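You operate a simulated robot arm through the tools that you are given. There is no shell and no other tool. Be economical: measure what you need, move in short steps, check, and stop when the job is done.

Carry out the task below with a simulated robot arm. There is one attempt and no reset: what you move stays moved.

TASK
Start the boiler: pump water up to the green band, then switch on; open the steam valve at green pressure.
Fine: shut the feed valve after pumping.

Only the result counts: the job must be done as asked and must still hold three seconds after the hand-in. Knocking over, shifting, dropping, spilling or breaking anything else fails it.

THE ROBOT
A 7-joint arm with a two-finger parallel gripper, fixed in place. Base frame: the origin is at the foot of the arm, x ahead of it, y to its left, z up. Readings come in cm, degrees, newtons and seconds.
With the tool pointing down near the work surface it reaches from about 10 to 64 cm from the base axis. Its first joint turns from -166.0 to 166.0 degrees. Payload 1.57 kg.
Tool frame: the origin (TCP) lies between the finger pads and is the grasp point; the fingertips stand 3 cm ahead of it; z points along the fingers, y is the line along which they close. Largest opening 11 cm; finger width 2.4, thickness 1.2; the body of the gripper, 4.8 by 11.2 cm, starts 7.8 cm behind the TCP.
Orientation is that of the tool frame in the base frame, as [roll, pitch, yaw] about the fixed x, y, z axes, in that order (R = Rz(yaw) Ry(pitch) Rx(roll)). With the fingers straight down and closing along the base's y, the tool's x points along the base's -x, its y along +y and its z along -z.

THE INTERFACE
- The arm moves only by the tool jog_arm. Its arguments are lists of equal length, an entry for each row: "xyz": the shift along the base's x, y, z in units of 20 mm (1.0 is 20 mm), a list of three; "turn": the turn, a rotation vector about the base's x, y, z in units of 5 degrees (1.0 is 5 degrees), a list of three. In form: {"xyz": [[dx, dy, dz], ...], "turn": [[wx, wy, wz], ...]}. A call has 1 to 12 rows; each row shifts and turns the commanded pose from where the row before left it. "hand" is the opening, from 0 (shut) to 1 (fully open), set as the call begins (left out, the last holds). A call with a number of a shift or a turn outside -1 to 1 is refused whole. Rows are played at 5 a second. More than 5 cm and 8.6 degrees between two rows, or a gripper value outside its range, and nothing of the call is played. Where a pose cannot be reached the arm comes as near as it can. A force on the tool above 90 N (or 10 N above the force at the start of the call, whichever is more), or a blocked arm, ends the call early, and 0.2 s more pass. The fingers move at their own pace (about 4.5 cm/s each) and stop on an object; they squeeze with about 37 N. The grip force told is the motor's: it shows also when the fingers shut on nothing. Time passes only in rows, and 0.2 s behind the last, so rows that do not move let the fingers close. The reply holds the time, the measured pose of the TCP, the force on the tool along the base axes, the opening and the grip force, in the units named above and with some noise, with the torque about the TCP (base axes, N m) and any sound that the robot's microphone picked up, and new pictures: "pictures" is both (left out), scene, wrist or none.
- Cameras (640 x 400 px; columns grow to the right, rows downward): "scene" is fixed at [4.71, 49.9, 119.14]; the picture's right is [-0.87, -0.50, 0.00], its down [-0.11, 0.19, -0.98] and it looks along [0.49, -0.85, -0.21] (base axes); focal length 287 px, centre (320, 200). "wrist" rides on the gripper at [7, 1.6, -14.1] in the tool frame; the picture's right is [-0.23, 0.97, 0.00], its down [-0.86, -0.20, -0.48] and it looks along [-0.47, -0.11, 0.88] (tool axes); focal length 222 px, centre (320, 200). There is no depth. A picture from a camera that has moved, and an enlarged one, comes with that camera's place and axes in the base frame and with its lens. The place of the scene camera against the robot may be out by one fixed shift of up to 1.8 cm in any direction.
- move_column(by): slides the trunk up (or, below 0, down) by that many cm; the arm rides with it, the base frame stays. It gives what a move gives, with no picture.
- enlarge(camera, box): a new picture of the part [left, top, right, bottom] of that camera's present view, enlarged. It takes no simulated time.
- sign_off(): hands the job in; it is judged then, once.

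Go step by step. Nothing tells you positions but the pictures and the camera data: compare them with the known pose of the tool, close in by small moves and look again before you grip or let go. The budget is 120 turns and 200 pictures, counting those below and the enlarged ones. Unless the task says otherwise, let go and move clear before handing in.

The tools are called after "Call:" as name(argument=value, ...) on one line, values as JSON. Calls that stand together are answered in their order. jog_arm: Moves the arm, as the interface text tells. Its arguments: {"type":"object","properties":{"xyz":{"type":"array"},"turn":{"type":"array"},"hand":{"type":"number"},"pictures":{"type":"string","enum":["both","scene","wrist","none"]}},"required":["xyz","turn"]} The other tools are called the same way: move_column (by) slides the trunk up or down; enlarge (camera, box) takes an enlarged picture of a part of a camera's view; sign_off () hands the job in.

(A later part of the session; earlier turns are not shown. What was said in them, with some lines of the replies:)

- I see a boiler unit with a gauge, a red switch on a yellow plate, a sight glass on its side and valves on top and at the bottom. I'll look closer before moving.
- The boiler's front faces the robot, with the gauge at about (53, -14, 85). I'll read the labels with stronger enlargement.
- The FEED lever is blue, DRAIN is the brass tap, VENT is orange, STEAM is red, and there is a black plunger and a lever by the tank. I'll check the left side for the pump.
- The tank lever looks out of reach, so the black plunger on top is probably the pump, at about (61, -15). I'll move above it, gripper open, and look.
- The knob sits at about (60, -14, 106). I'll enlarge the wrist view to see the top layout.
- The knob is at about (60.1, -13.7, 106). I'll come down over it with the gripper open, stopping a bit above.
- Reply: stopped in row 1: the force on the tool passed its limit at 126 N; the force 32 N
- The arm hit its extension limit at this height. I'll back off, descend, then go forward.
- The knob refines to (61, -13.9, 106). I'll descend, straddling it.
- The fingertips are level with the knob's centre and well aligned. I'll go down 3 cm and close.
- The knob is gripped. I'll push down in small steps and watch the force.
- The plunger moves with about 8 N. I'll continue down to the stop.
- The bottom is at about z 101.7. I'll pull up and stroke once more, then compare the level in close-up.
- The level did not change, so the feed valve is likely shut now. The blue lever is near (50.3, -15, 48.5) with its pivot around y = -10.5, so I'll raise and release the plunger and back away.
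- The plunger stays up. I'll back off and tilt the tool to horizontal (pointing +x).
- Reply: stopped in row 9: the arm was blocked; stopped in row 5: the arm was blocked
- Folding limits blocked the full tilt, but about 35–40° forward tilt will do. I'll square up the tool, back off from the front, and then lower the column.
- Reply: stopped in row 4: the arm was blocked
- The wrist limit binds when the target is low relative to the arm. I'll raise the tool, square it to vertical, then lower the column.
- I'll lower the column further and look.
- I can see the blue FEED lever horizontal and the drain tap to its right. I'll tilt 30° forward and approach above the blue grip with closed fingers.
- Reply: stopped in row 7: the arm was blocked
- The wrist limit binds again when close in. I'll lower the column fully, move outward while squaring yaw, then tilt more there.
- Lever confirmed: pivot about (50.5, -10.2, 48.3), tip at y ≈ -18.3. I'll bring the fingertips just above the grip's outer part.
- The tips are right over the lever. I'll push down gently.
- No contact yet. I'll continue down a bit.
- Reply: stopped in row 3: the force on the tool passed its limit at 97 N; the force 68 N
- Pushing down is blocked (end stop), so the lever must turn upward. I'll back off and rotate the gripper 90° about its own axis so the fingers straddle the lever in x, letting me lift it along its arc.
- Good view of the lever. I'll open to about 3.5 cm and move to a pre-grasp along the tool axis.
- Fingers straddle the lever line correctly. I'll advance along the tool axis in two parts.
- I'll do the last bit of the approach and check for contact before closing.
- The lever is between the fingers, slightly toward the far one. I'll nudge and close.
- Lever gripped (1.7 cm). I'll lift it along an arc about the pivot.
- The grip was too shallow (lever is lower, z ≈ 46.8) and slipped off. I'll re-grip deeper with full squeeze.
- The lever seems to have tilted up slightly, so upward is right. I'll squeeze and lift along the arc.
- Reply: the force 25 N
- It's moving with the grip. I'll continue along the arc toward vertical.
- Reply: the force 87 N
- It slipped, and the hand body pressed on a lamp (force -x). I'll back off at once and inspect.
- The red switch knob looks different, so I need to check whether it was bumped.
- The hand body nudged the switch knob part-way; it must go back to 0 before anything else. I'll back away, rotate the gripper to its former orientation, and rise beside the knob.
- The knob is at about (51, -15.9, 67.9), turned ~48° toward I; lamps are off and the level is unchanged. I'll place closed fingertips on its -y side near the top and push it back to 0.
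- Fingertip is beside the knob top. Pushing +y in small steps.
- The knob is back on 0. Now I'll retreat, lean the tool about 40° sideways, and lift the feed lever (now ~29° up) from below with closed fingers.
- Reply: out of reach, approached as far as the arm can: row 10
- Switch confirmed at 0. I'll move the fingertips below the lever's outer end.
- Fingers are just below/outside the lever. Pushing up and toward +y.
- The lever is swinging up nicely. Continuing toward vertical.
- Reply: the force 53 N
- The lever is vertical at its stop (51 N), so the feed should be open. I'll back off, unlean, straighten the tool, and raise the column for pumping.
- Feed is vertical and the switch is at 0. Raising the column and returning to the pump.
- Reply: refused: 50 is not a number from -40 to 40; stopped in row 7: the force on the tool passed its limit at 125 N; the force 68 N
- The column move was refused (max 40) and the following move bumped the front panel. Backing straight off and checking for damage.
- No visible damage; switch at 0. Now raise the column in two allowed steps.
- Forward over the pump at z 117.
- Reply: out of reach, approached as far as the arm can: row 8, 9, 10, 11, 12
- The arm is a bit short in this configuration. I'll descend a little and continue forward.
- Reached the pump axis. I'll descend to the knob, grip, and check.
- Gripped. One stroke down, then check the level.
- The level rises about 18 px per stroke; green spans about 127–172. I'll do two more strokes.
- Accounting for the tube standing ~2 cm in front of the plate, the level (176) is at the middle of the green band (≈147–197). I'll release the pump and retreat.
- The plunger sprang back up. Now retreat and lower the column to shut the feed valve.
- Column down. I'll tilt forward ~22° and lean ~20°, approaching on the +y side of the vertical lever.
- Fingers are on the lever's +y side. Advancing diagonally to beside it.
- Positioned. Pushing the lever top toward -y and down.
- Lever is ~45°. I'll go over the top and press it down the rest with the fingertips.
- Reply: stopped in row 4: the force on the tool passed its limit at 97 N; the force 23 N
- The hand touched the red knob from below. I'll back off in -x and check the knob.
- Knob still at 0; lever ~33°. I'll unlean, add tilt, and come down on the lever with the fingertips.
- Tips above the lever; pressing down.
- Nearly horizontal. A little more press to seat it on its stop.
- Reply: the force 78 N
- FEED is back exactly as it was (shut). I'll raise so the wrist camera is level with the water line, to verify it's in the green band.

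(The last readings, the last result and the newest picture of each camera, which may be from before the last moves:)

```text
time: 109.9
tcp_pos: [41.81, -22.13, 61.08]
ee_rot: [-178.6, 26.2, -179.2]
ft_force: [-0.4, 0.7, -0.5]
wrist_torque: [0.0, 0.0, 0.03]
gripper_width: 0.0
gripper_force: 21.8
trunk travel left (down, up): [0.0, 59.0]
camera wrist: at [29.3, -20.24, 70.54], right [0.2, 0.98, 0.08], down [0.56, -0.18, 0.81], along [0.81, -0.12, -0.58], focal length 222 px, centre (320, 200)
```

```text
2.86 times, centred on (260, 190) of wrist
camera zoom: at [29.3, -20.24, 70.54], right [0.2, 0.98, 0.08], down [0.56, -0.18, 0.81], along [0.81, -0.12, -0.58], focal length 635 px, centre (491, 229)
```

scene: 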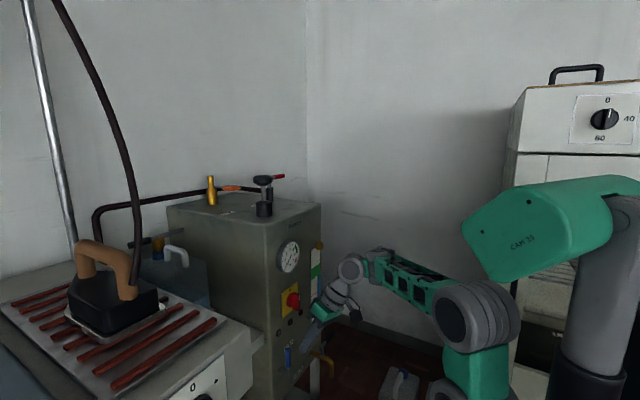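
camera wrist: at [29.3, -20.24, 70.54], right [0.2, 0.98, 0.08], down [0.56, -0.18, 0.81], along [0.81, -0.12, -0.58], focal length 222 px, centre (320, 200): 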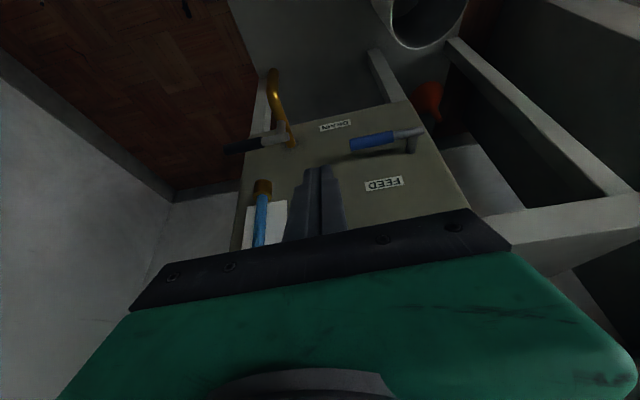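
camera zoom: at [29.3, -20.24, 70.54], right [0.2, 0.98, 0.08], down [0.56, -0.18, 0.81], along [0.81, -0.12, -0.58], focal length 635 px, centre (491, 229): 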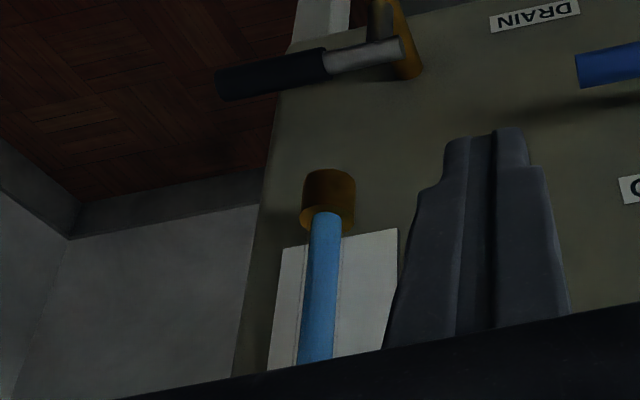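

View is blocked from here; I'll check at the next height. Moving up and to the +y side of the switch knob.

Call:
jog_arm(xyz=[[-0.3, 0, 1], [0, 0, 1], [0, 0, 1], [0, 0, 1], [0, 0, 1], [0, 0, 1], [0, 0, 0.5]], turn=[[0, 0, 0], [0, 0, 0], [0, 0, 0], [0, 0, 0], [0, 0, 0], [0, 0, 0], [0, 0, 0]], pictures="wrist")

Call:
enlarge(camera="wrist", box=[200, 80, 400, 260])

```text
time: 111.5
tcp_pos: [41.26, -21.91, 73.98]
ee_rot: [-178.7, 26.1, -179.1]
ft_force: [0.0, 0.0, -0.2]
wrist_torque: [0.0, 0.01, 0.01]
gripper_width: 0.01
gripper_force: 20.9
trunk travel left (down, up): [0.0, 59.0]
camera wrist: at [28.73, -20.14, 83.57], right [0.2, 0.98, 0.08], down [0.56, -0.18, 0.81], along [0.81, -0.12, -0.58], focal length 222 px, centre (320, 200)
```

wrist: 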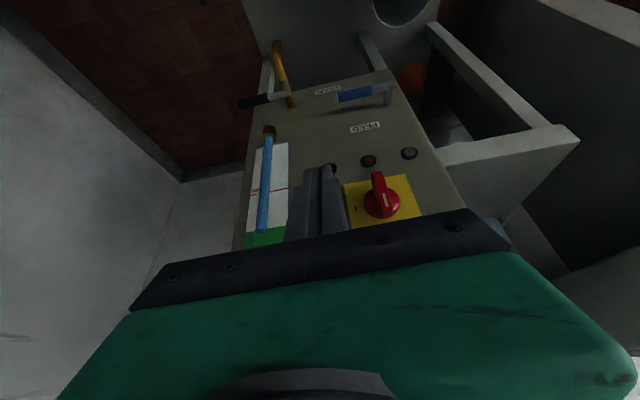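

```text
2.22 times, centred on (300, 170) of wrist
camera zoom: at [28.73, -20.14, 83.57], right [0.2, 0.98, 0.08], down [0.56, -0.18, 0.81], along [0.81, -0.12, -0.58], focal length 494 px, centre (364, 267)
```

zoom: 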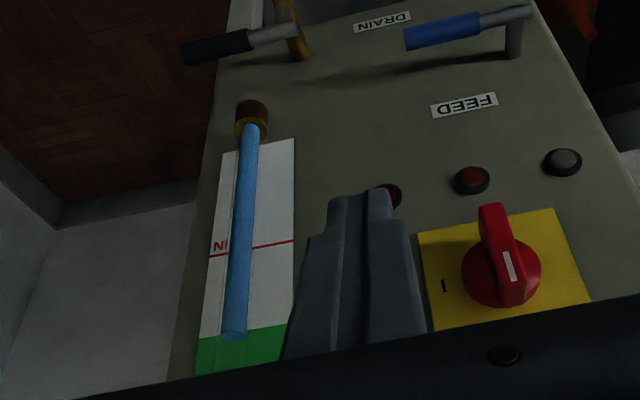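

The water line sits inside the green band (about 1.3 cm above its lower edge, band ~4.5 cm). Now to the switch: place closed fingers at its +y side near the top.

Call:
jog_arm(xyz=[[0, 1, 0], [0, 1, 0], [0, 1, 0], [0, 1, 0], [0, 0.55, 0], [0.8, 0, -0.3], [0.8, 0, -0.3], [0.8, 0, -0.3], [0.8, 0, -0.25], [0.8, 0, -0.2]], turn=[[0, 0, 0], [0, 0, 0], [0, 0, 0], [0, 0, 0], [0, 0, 0], [0, 0, 0], [0, 0, 0], [0, 0, 0], [0, 0, 0], [0, 0, 0]], pictures="none")

Call:
enlarge(camera="wrist", box=[220, 90, 400, 240])

Call:
enlarge(camera="scene", box=[265, 250, 335, 320])

```text
time: 113.7
tcp_pos: [49.33, -12.83, 71.24]
ee_rot: [-178.5, 26.2, -179.0]
ft_force: [0.0, -0.1, 0.4]
wrist_torque: [0.0, 0.02, -0.02]
gripper_width: 0.02
gripper_force: 20.9
trunk travel left (down, up): [0.0, 59.0]
```

```text
2.67 times, centred on (310, 165) of wrist
camera zoom: at [36.76, -11.06, 80.83], right [0.2, 0.98, 0.08], down [0.56, -0.18, 0.81], along [0.81, -0.12, -0.58], focal length 592 px, centre (347, 293)
```

zoom: 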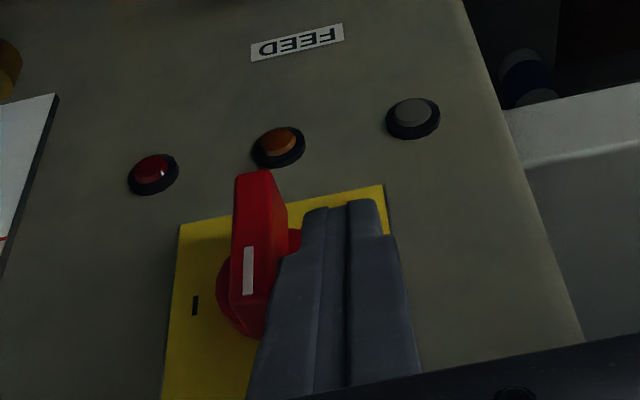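

```text
5.71 times, centred on (300, 285) of scene
camera zoom: at [4.71, 49.9, 119.14], right [-0.87, -0.5, 0.0], down [-0.11, 0.19, -0.98], along [0.49, -0.85, -0.21], focal length 1641 px, centre (434, -286)
```

zoom: 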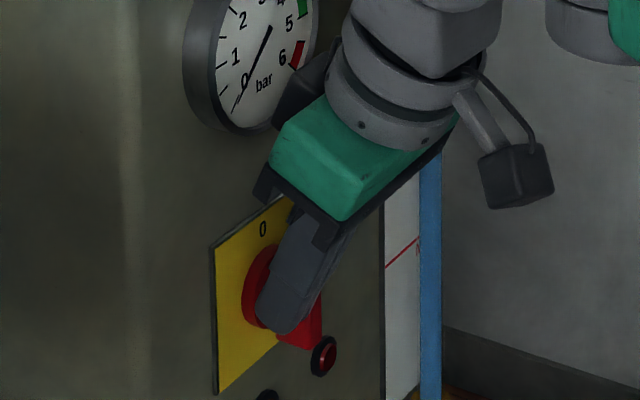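

The tips reach too low along the knob; I'll raise 1.8 cm so they act on the top half only, then push -y.

Call:
jog_arm(xyz=[[0, 0, 0.9], [0, -0.4, 0], [0, -0.4, 0], [0, -0.4, 0]], turn=[[0, 0, 0], [0, 0, 0], [0, 0, 0], [0, 0, 0]], pictures="none")

Call:
enlarge(camera="wrist", box=[220, 90, 400, 240])

```text
time: 114.7
tcp_pos: [49.27, -15.2, 73.06]
ee_rot: [-178.5, 26.1, -179.1]
ft_force: [-0.4, 0.7, 2.4]
wrist_torque: [0.0, -0.02, 0.02]
gripper_width: 0.01
gripper_force: 21.3
trunk travel left (down, up): [0.0, 59.0]
```

```text
2.67 times, centred on (310, 165) of wrist
camera zoom: at [36.75, -13.46, 82.62], right [0.2, 0.98, 0.08], down [0.56, -0.18, 0.81], along [0.81, -0.12, -0.58], focal length 592 px, centre (347, 293)
```

zoom: 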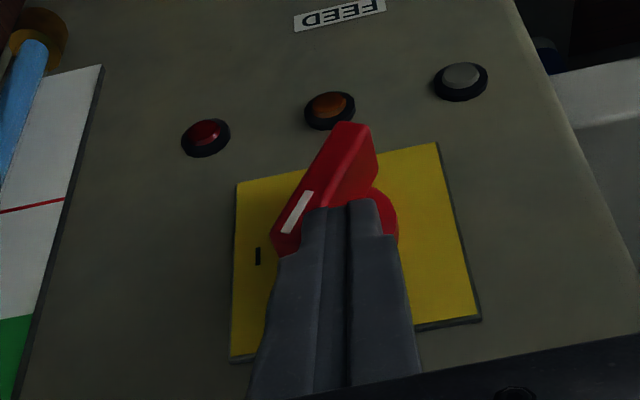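

Turning. Continue pushing -y.

Call:
jog_arm(xyz=[[0, -0.4, 0], [0, -0.4, -0.1]], turn=[[0, 0, 0], [0, 0, 0]], pictures="none")

Call:
enlarge(camera="wrist", box=[220, 90, 400, 240])

```text
time: 115.3
tcp_pos: [49.22, -16.91, 72.7]
ee_rot: [-178.7, 26.1, -179.0]
ft_force: [-0.6, -0.5, 0.4]
wrist_torque: [-0.03, 0.0, -0.04]
gripper_width: 0.0
gripper_force: 21.4
trunk travel left (down, up): [0.0, 59.0]
```

```text
2.67 times, centred on (310, 165) of wrist
camera zoom: at [36.72, -15.05, 82.39], right [0.2, 0.98, 0.08], down [0.56, -0.18, 0.81], along [0.81, -0.12, -0.58], focal length 592 px, centre (347, 293)
```

zoom: 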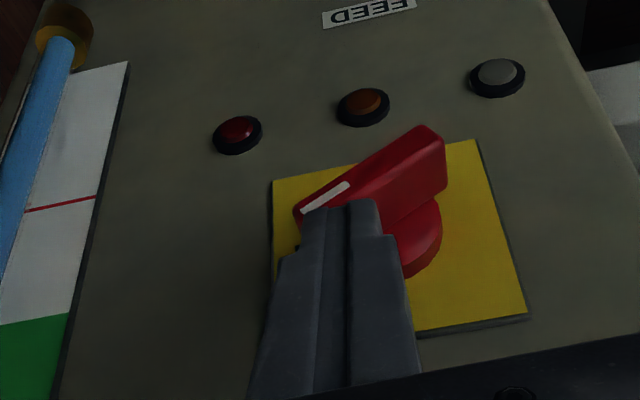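

About 60° now. Pressing the -y end down toward I.

Call:
jog_arm(xyz=[[0, -0.5, 0.1], [0, 0, -0.4], [0, 0, -0.4]], turn=[[0, 0, 0], [0, 0, 0], [0, 0, 0]], pictures="none")

Call:
enlarge(camera="wrist", box=[220, 90, 400, 240])

```text
time: 116.1
tcp_pos: [49.35, -17.93, 71.53]
ee_rot: [-178.6, 26.3, -179.0]
ft_force: [-3.2, -2.1, 7.8]
wrist_torque: [0.0, 0.01, -0.03]
gripper_width: 0.0
gripper_force: 21.1
trunk travel left (down, up): [0.0, 59.0]
```

```text
2.67 times, centred on (310, 165) of wrist
camera zoom: at [36.65, -16.02, 81.09], right [0.2, 0.98, 0.08], down [0.56, -0.18, 0.81], along [0.81, -0.12, -0.58], focal length 592 px, centre (347, 293)
```

zoom: 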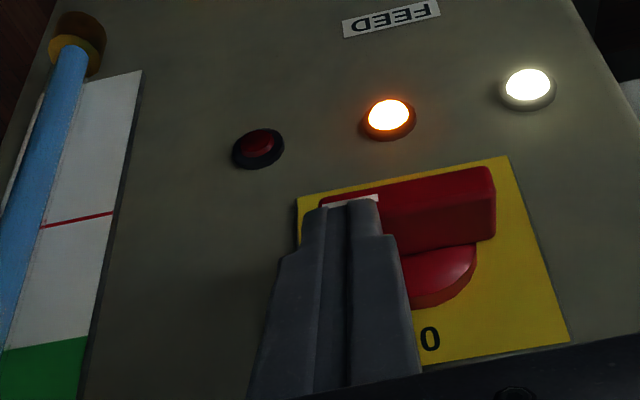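

The switch is at I: white and orange lamps lit. I'll back off quickly and check the gauge.

Call:
jog_arm(xyz=[[0, 0, 0.4], [-1, 0, 0.2], [-1, 0, 0], [-1, 0, 0], [-1, 0, 0], [-1, 0, 0], [-1, 0, 0]], turn=[[0, 0, 0], [0, 0.7, 0], [0, 0.9, 0], [0, 0.9, 0], [0, 0.9, 0], [0, 0.9, 0], [0, 0.9, 0]], pictures="none")

Call:
enlarge(camera="scene", box=[265, 230, 335, 320])

```text
time: 117.7
tcp_pos: [38.35, -17.95, 71.77]
ee_rot: [-178.5, 1.5, -179.2]
ft_force: [0.8, -0.6, -0.8]
wrist_torque: [0.03, 0.01, 0.0]
gripper_width: 0.0
gripper_force: 21.5
out of reach, approached as far as the arm can: row 6, 7
trunk travel left (down, up): [0.0, 59.0]
```

```text
4.44 times, centred on (300, 275) of scene
camera zoom: at [4.71, 49.9, 119.14], right [-0.87, -0.5, 0.0], down [-0.11, 0.19, -0.98], along [0.49, -0.85, -0.21], focal length 1276 px, centre (409, -133)
```

zoom: 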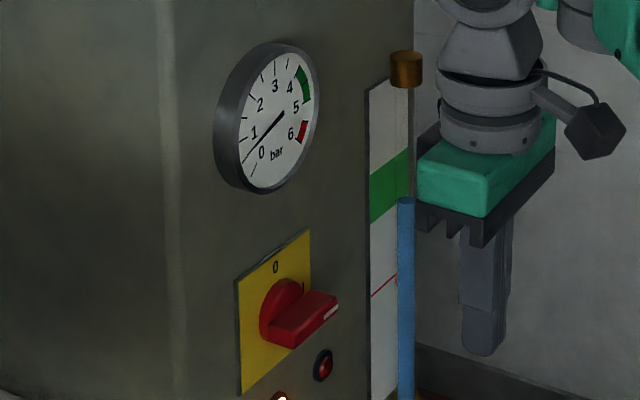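

Pressure is climbing slowly (~0.5 bar). Raising the column to get to the steam valve.

Call:
move_column(by=40)

Call:
enlarge(camera="scene", box=[265, 230, 335, 320])

```text
time: 121.6
tcp_pos: [38.31, -17.89, 111.84]
ee_rot: [-178.5, 1.7, -179.1]
ft_force: [-0.3, -0.2, 0.3]
wrist_torque: [-0.04, -0.02, -0.02]
gripper_width: 0.0
gripper_force: 21.1
trunk travel left (down, up): [-40.0, 19.0]
```

```text
4.44 times, centred on (300, 275) of scene
camera zoom: at [4.71, 49.9, 119.14], right [-0.87, -0.5, 0.0], down [-0.11, 0.19, -0.98], along [0.49, -0.85, -0.21], focal length 1276 px, centre (409, -133)
```

zoom: 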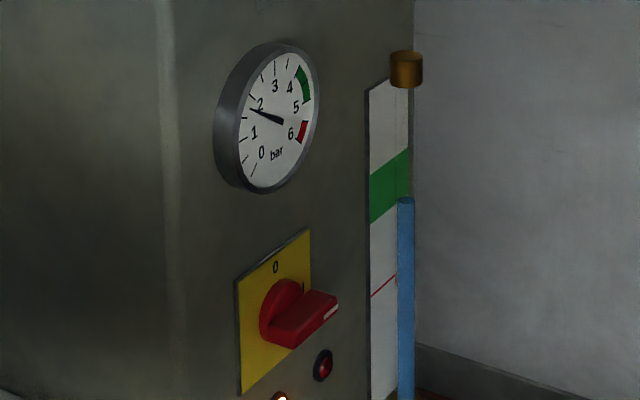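

Pressure ~1.6 bar, rising ~0.3/s. The steam lever is at about x 69, y -32…-36, z 103.5 with its pivot near (69.5, -28.5). I'll extend toward it, yawing and tilting the tool outward.

Call:
jog_arm(xyz=[[0.5, -0.5, 0.3], [0.5, -0.5, 0.3], [0.6, -0.6, 0.3], [0.7, -0.6, 0.3], [0.8, -0.6, 0.2], [0.8, -0.6, 0], [0.8, -0.6, 0], [0.8, -0.6, 0], [0.8, -0.5, 0], [0.8, -0.4, 0], [0.8, -0.3, 0], [0.8, -0.2, 0]], turn=[[0, 0, -1], [0, 0, -1], [0, 0, -1], [0, 0, -1], [0, 0, -1], [-0.43, -0.9, 0], [-0.43, -0.9, 0], [-0.43, -0.9, 0], [-0.43, -0.9, 0], [-0.43, -0.9, 0], [-0.43, -0.9, 0], [-0.43, -0.9, 0]])

Call:
enlarge(camera="scene", box=[265, 230, 335, 320])

```text
time: 124.2
tcp_pos: [55.81, -30.0, 114.6]
ee_rot: [-177.5, 36.7, 156.1]
ft_force: [0.2, -1.1, 0.1]
wrist_torque: [0.0, 0.0, 0.02]
gripper_width: 0.0
gripper_force: 21.7
trunk travel left (down, up): [-40.0, 19.0]
camera wrist: at [43.85, -22.25, 121.7], right [0.58, 0.81, 0.1], down [0.29, -0.32, 0.9], along [0.76, -0.5, -0.42], focal length 222 px, centre (320, 200)
```

scene: 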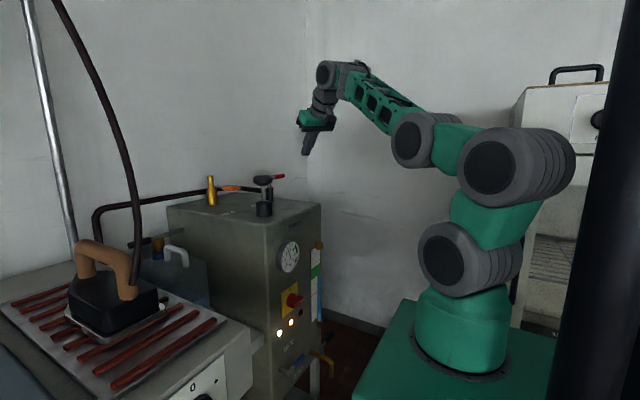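
wrist: 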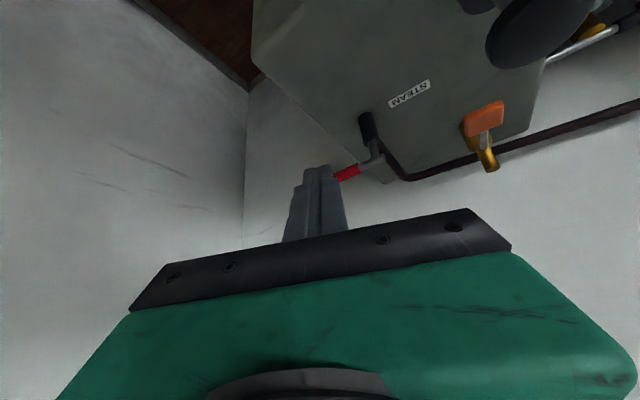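

```text
4.44 times, centred on (300, 275) of scene
camera zoom: at [4.71, 49.9, 119.14], right [-0.87, -0.5, 0.0], down [-0.11, 0.19, -0.98], along [0.49, -0.85, -0.21], focal length 1276 px, centre (409, -133)
```

zoom: 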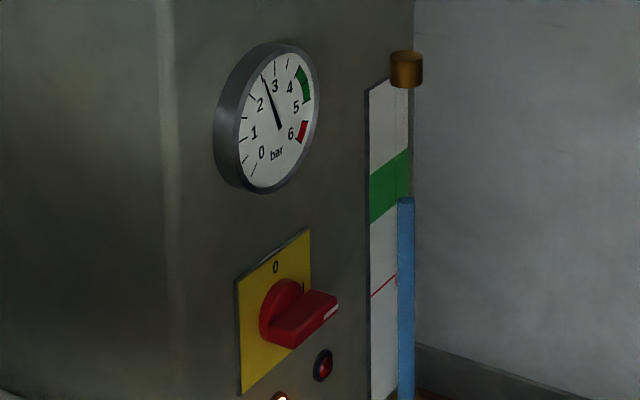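

Pressure ~2.4 bar. The lever points along -y at x≈72. I'll raise the column for reach, then go over the handle to its far side to pull it toward me.

Call:
move_column(by=15)

Call:
jog_arm(xyz=[[0.9, -0.2, -1], [0.9, -0.2, -1], [0.9, -0.2, -1], [0.9, -0.2, -1], [0.9, -0.2, -1], [0.9, -0.2, -1], [0.9, -0.2, -1], [0.9, -0.2, -1], [0.9, -0.2, -1], [0.4, -0.1, -0.6]], turn=[[0, 0, 0], [0, 0, 0], [0, 0, 0], [0, 0, 0], [0, 0, 0], [0, 0, 0], [0, 0, 0], [0, 0, 0], [0, 0, 0], [0, 0, 0]], pictures="wrist")

Call:
enlarge(camera="scene", box=[220, 150, 320, 290])

```text
time: 125.9
tcp_pos: [55.76, -29.94, 129.65]
ee_rot: [-177.5, 36.6, 156.3]
ft_force: [0.3, 0.7, 0.0]
wrist_torque: [-0.01, 0.01, 0.0]
gripper_width: 0.01
gripper_force: 21.4
trunk travel left (down, up): [-55.0, 4.0]
```

```text
time: 128.1
tcp_pos: [72.76, -33.74, 110.2]
ee_rot: [-177.5, 36.6, 156.2]
ft_force: [-0.6, 0.1, -0.1]
wrist_torque: [-0.01, -0.05, -0.01]
gripper_width: 0.0
gripper_force: 21.5
trunk travel left (down, up): [-55.0, 4.0]
camera wrist: at [60.9, -26.02, 117.37], right [0.58, 0.81, 0.1], down [0.29, -0.32, 0.9], along [0.76, -0.49, -0.42], focal length 222 px, centre (320, 200)
```

wrist: 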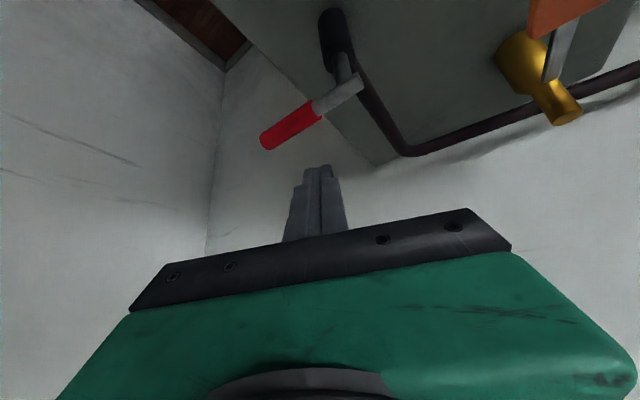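

```text
2.86 times, centred on (270, 220) of scene
camera zoom: at [4.71, 49.9, 119.14], right [-0.87, -0.5, 0.0], down [-0.11, 0.19, -0.98], along [0.49, -0.85, -0.21], focal length 820 px, centre (463, 143)
```

zoom: 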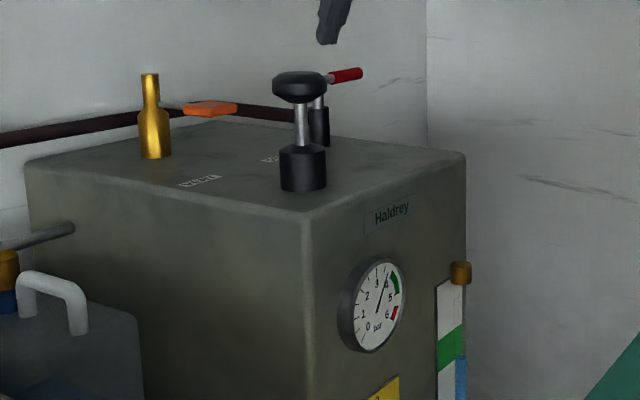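

Pressure ~3.7 bar. Handle at x≈72, y -33…-39. I'll shift slightly beyond and drop the fingertip behind it.

Call:
jog_arm(xyz=[[0.8, -0.7, 0], [0, 0, -1], [0, 0, -1], [0, 0, -0.8]], turn=[[0, 0, 0], [0, 0, 0], [0, 0, 0], [0, 0, 0]], pictures="wrist")

```text
time: 129.1
tcp_pos: [74.35, -35.12, 104.74]
ee_rot: [-177.6, 36.6, 156.1]
ft_force: [0.3, -0.1, 0.3]
wrist_torque: [-0.01, 0.01, -0.01]
gripper_width: 0.0
gripper_force: 21.5
trunk travel left (down, up): [-55.0, 4.0]
camera wrist: at [62.48, -27.42, 111.89], right [0.58, 0.81, 0.1], down [0.29, -0.32, 0.9], along [0.76, -0.5, -0.42], focal length 222 px, centre (320, 200)
```

wrist: 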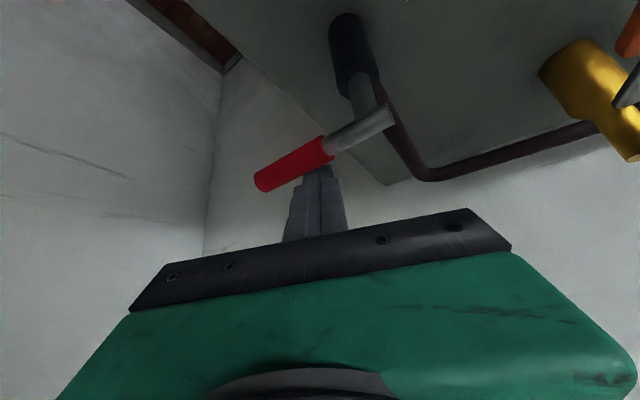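

The finger is behind the handle. Pulling toward -x now.

Call:
jog_arm(xyz=[[-0.5, 0, 0], [-0.6, 0.05, 0], [-0.6, 0.1, 0], [-0.6, 0.2, 0]], turn=[[0, 0, 0], [0, 0, 0], [0, 0, 0], [0, 0, 0]], pictures="wrist")

Call:
enlarge(camera="scene", box=[220, 150, 320, 290])

```text
time: 130.1
tcp_pos: [69.73, -34.52, 104.66]
ee_rot: [-177.5, 36.5, 156.2]
ft_force: [0.4, -0.6, 2.6]
wrist_torque: [0.02, -0.03, 0.03]
gripper_width: 0.0
gripper_force: 21.4
trunk travel left (down, up): [-55.0, 4.0]
camera wrist: at [57.81, -26.72, 111.87], right [0.58, 0.81, 0.1], down [0.29, -0.32, 0.9], along [0.76, -0.49, -0.42], focal length 222 px, centre (320, 200)
```

wrist: 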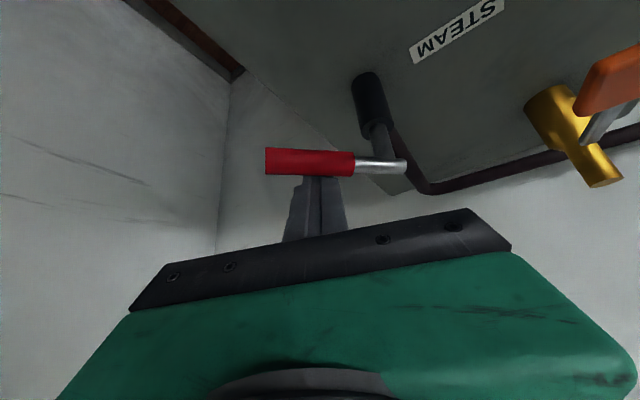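

```text
2.86 times, centred on (270, 220) of scene
camera zoom: at [4.71, 49.9, 119.14], right [-0.87, -0.5, 0.0], down [-0.11, 0.19, -0.98], along [0.49, -0.85, -0.21], focal length 820 px, centre (463, 143)
```

zoom: 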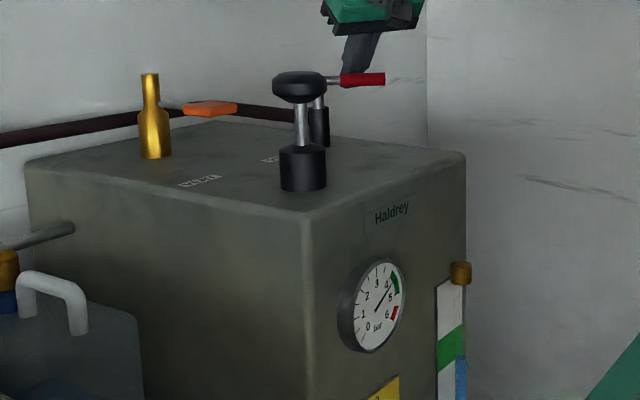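

Lever turning, pressure ~4.3 (in green). Continue the arc toward -x.

Call:
jog_arm(xyz=[[-0.6, 0.3, 0], [-0.5, 0.5, 0], [-0.4, 0.6, 0], [-0.3, 0.7, 0]], turn=[[0, 0, 0], [0, 0, 0], [0, 0, 0], [0, 0, 0]], pictures="wrist")

Call:
enlarge(camera="scene", box=[220, 150, 320, 290])

```text
time: 131.1
tcp_pos: [66.21, -31.6, 104.98]
ee_rot: [-177.5, 37.2, 155.3]
ft_force: [31.8, -56.8, -3.4]
wrist_torque: [-0.77, -0.39, -0.37]
gripper_width: 0.02
gripper_force: 20.8
trunk travel left (down, up): [-55.0, 4.0]
camera wrist: at [54.57, -23.69, 111.9], right [0.59, 0.8, 0.1], down [0.28, -0.32, 0.9], along [0.76, -0.51, -0.41], focal length 222 px, centre (320, 200)
```

wrist: 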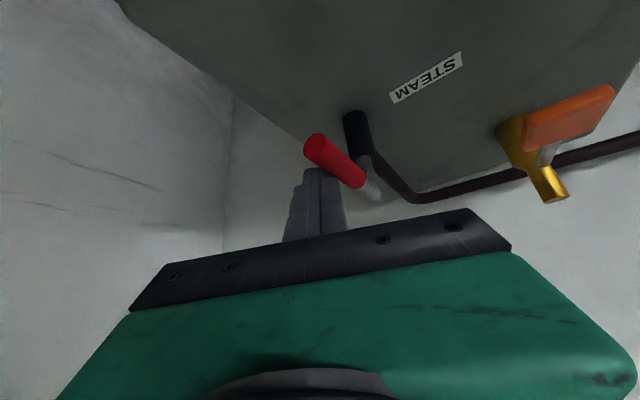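

```text
2.86 times, centred on (270, 220) of scene
camera zoom: at [4.71, 49.9, 119.14], right [-0.87, -0.5, 0.0], down [-0.11, 0.19, -0.98], along [0.49, -0.85, -0.21], focal length 820 px, centre (463, 143)
```

zoom: 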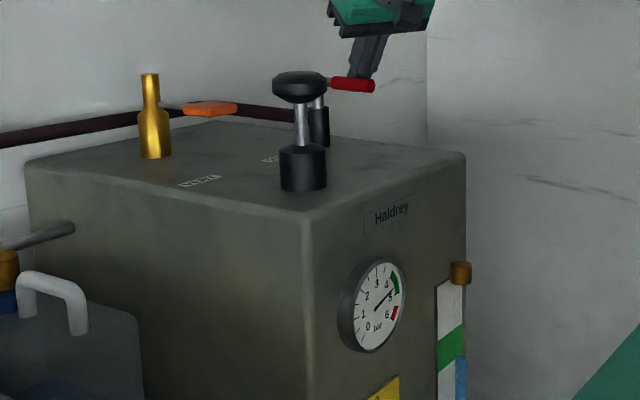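

The lever points straight at -x against its stop (65 N): fully open. I'll back the finger off and check the gauge.

Call:
jog_arm(xyz=[[0, -0.6, 0], [-0.5, -0.5, 0.6], [-0.6, 0, 1]], turn=[[0, 0, 0], [0, 0, 0], [0, 0, 0]], pictures="none")

Call:
enlarge(camera="scene", box=[265, 230, 335, 320])

Call:
enlarge(camera="scene", box=[230, 160, 310, 210])

```text
time: 131.9
tcp_pos: [63.9, -32.39, 107.83]
ee_rot: [-177.5, 36.3, 156.2]
ft_force: [0.5, 0.4, -0.4]
wrist_torque: [0.03, 0.0, 0.01]
gripper_width: 0.02
gripper_force: 21.3
trunk travel left (down, up): [-55.0, 4.0]
```

```text
4.44 times, centred on (300, 275) of scene
camera zoom: at [4.71, 49.9, 119.14], right [-0.87, -0.5, 0.0], down [-0.11, 0.19, -0.98], along [0.49, -0.85, -0.21], focal length 1276 px, centre (409, -133)
```

zoom: 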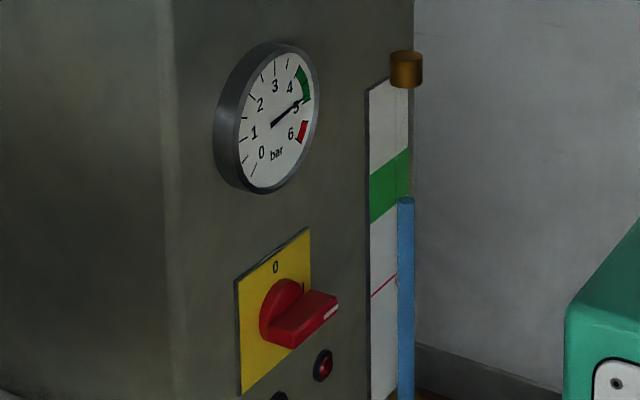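

```text
8.00 times, centred on (270, 185) of scene
camera zoom: at [4.71, 49.9, 119.14], right [-0.87, -0.5, 0.0], down [-0.11, 0.19, -0.98], along [0.49, -0.85, -0.21], focal length 2297 px, centre (720, 320)
```

zoom: 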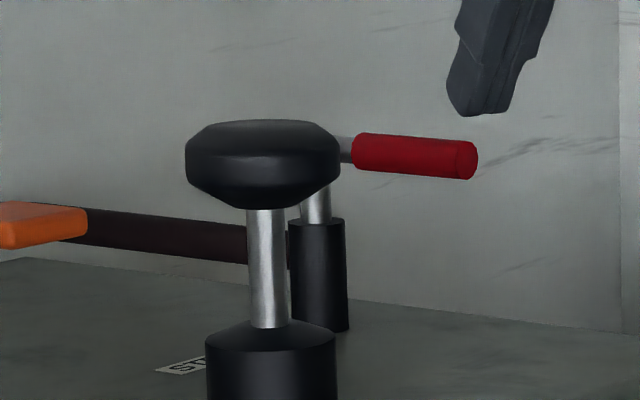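

Orange heating lamp is now off (pressure regulator), needle near the top of green. I'll move clear and watch the trend.

Call:
jog_arm(xyz=[[-1, 0, 1], [-1, 0, 0.5], [-1, 0, 0], [-1, 0, 0], [-1, 0, 0]], turn=[[0, 0, 0], [0, 0, 0], [0, 0, 0], [0, 0, 0], [0, 0, 0]], pictures="none")

Call:
enlarge(camera="scene", box=[260, 230, 340, 350])

```text
time: 133.1
tcp_pos: [53.85, -32.53, 110.88]
ee_rot: [-177.5, 36.6, 156.2]
ft_force: [-0.5, 0.3, 0.4]
wrist_torque: [-0.01, 0.04, 0.0]
gripper_width: 0.0
gripper_force: 21.6
trunk travel left (down, up): [-55.0, 4.0]
```

```text
3.33 times, centred on (300, 290) of scene
camera zoom: at [4.71, 49.9, 119.14], right [-0.87, -0.5, 0.0], down [-0.11, 0.19, -0.98], along [0.49, -0.85, -0.21], focal length 957 px, centre (387, -100)
```

zoom: 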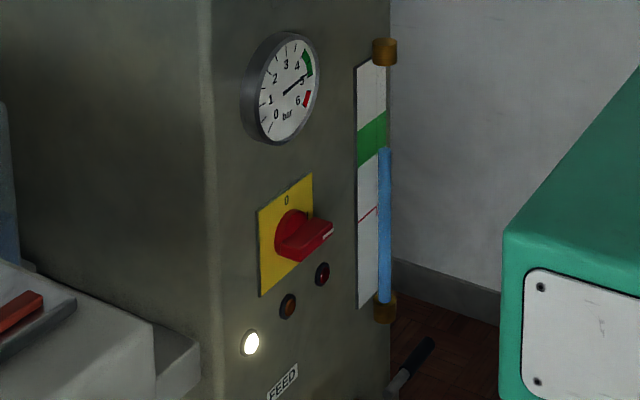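

Heater regulated off, power lamp on. Let me read the gauge closely after a short wait.

Call:
jog_arm(xyz=[[-0.5, 0, 0], [0, 0, 0], [0, 0, 0], [0, 0, 0], [0, 0, 0], [0, 0, 0], [0, 0, 0]], turn=[[0, 0, 0], [0, 0, 0], [0, 0, 0], [0, 0, 0], [0, 0, 0], [0, 0, 0], [0, 0, 0]], pictures="none")

Call:
enlarge(camera="scene", box=[275, 235, 305, 275])

Call:
enlarge(camera="scene", box=[300, 250, 330, 290])

```text
time: 134.7
tcp_pos: [52.94, -32.42, 110.91]
ee_rot: [-177.5, 36.6, 156.2]
ft_force: [0.5, -0.3, 1.0]
wrist_torque: [0.0, -0.01, -0.04]
gripper_width: 0.0
gripper_force: 20.8
trunk travel left (down, up): [-55.0, 4.0]
```

```text
10.00 times, centred on (290, 255) of scene
camera zoom: at [4.71, 49.9, 119.14], right [-0.87, -0.5, 0.0], down [-0.11, 0.19, -0.98], along [0.49, -0.85, -0.21], focal length 2871 px, centre (620, -350)
```

zoom: 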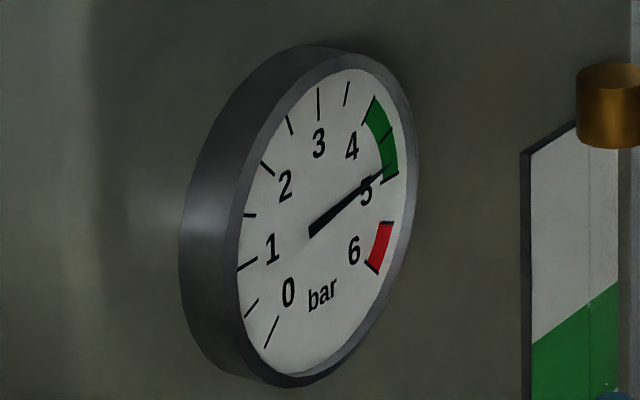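

```text
10.00 times, centred on (315, 270) of scene
camera zoom: at [4.71, 49.9, 119.14], right [-0.87, -0.5, 0.0], down [-0.11, 0.19, -0.98], along [0.49, -0.85, -0.21], focal length 2871 px, centre (370, -500)
```

zoom: 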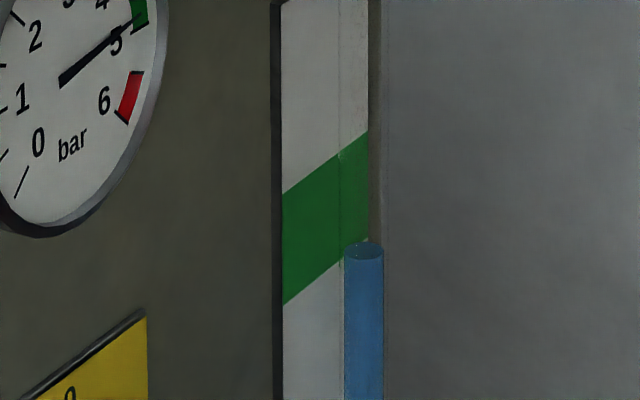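

Pressure is steady inside green (~4.85 bar, regulator cycling), the water is within the green band, FEED is shut, the switch is on I, STEAM is fully open, and the arm is clear. Handing in.

Call:
sign_off()

```text
The job is handed in.
```

I handed in the boiler running: water inside the green band, feed valve shut, switch on, and the steam valve fully open since about 4.3 bar.

- **Water level:** it sits in the lower third of the green band, roughly 1 cm above its bottom edge.
- **Pressure:** it rose to about 4.9 bar, close to the top of the green. The heating lamp then went off by itself and the needle held at about 4.85 bar.
- **Contacts on the way:** the hand knocked the switch about halfway toward on before any pumping. I turned it back to 0, and no lamps lit. It also pressed against a lamp and bumped the front panel once. I saw no damage, and nothing was shifted, spilled or knocked over.
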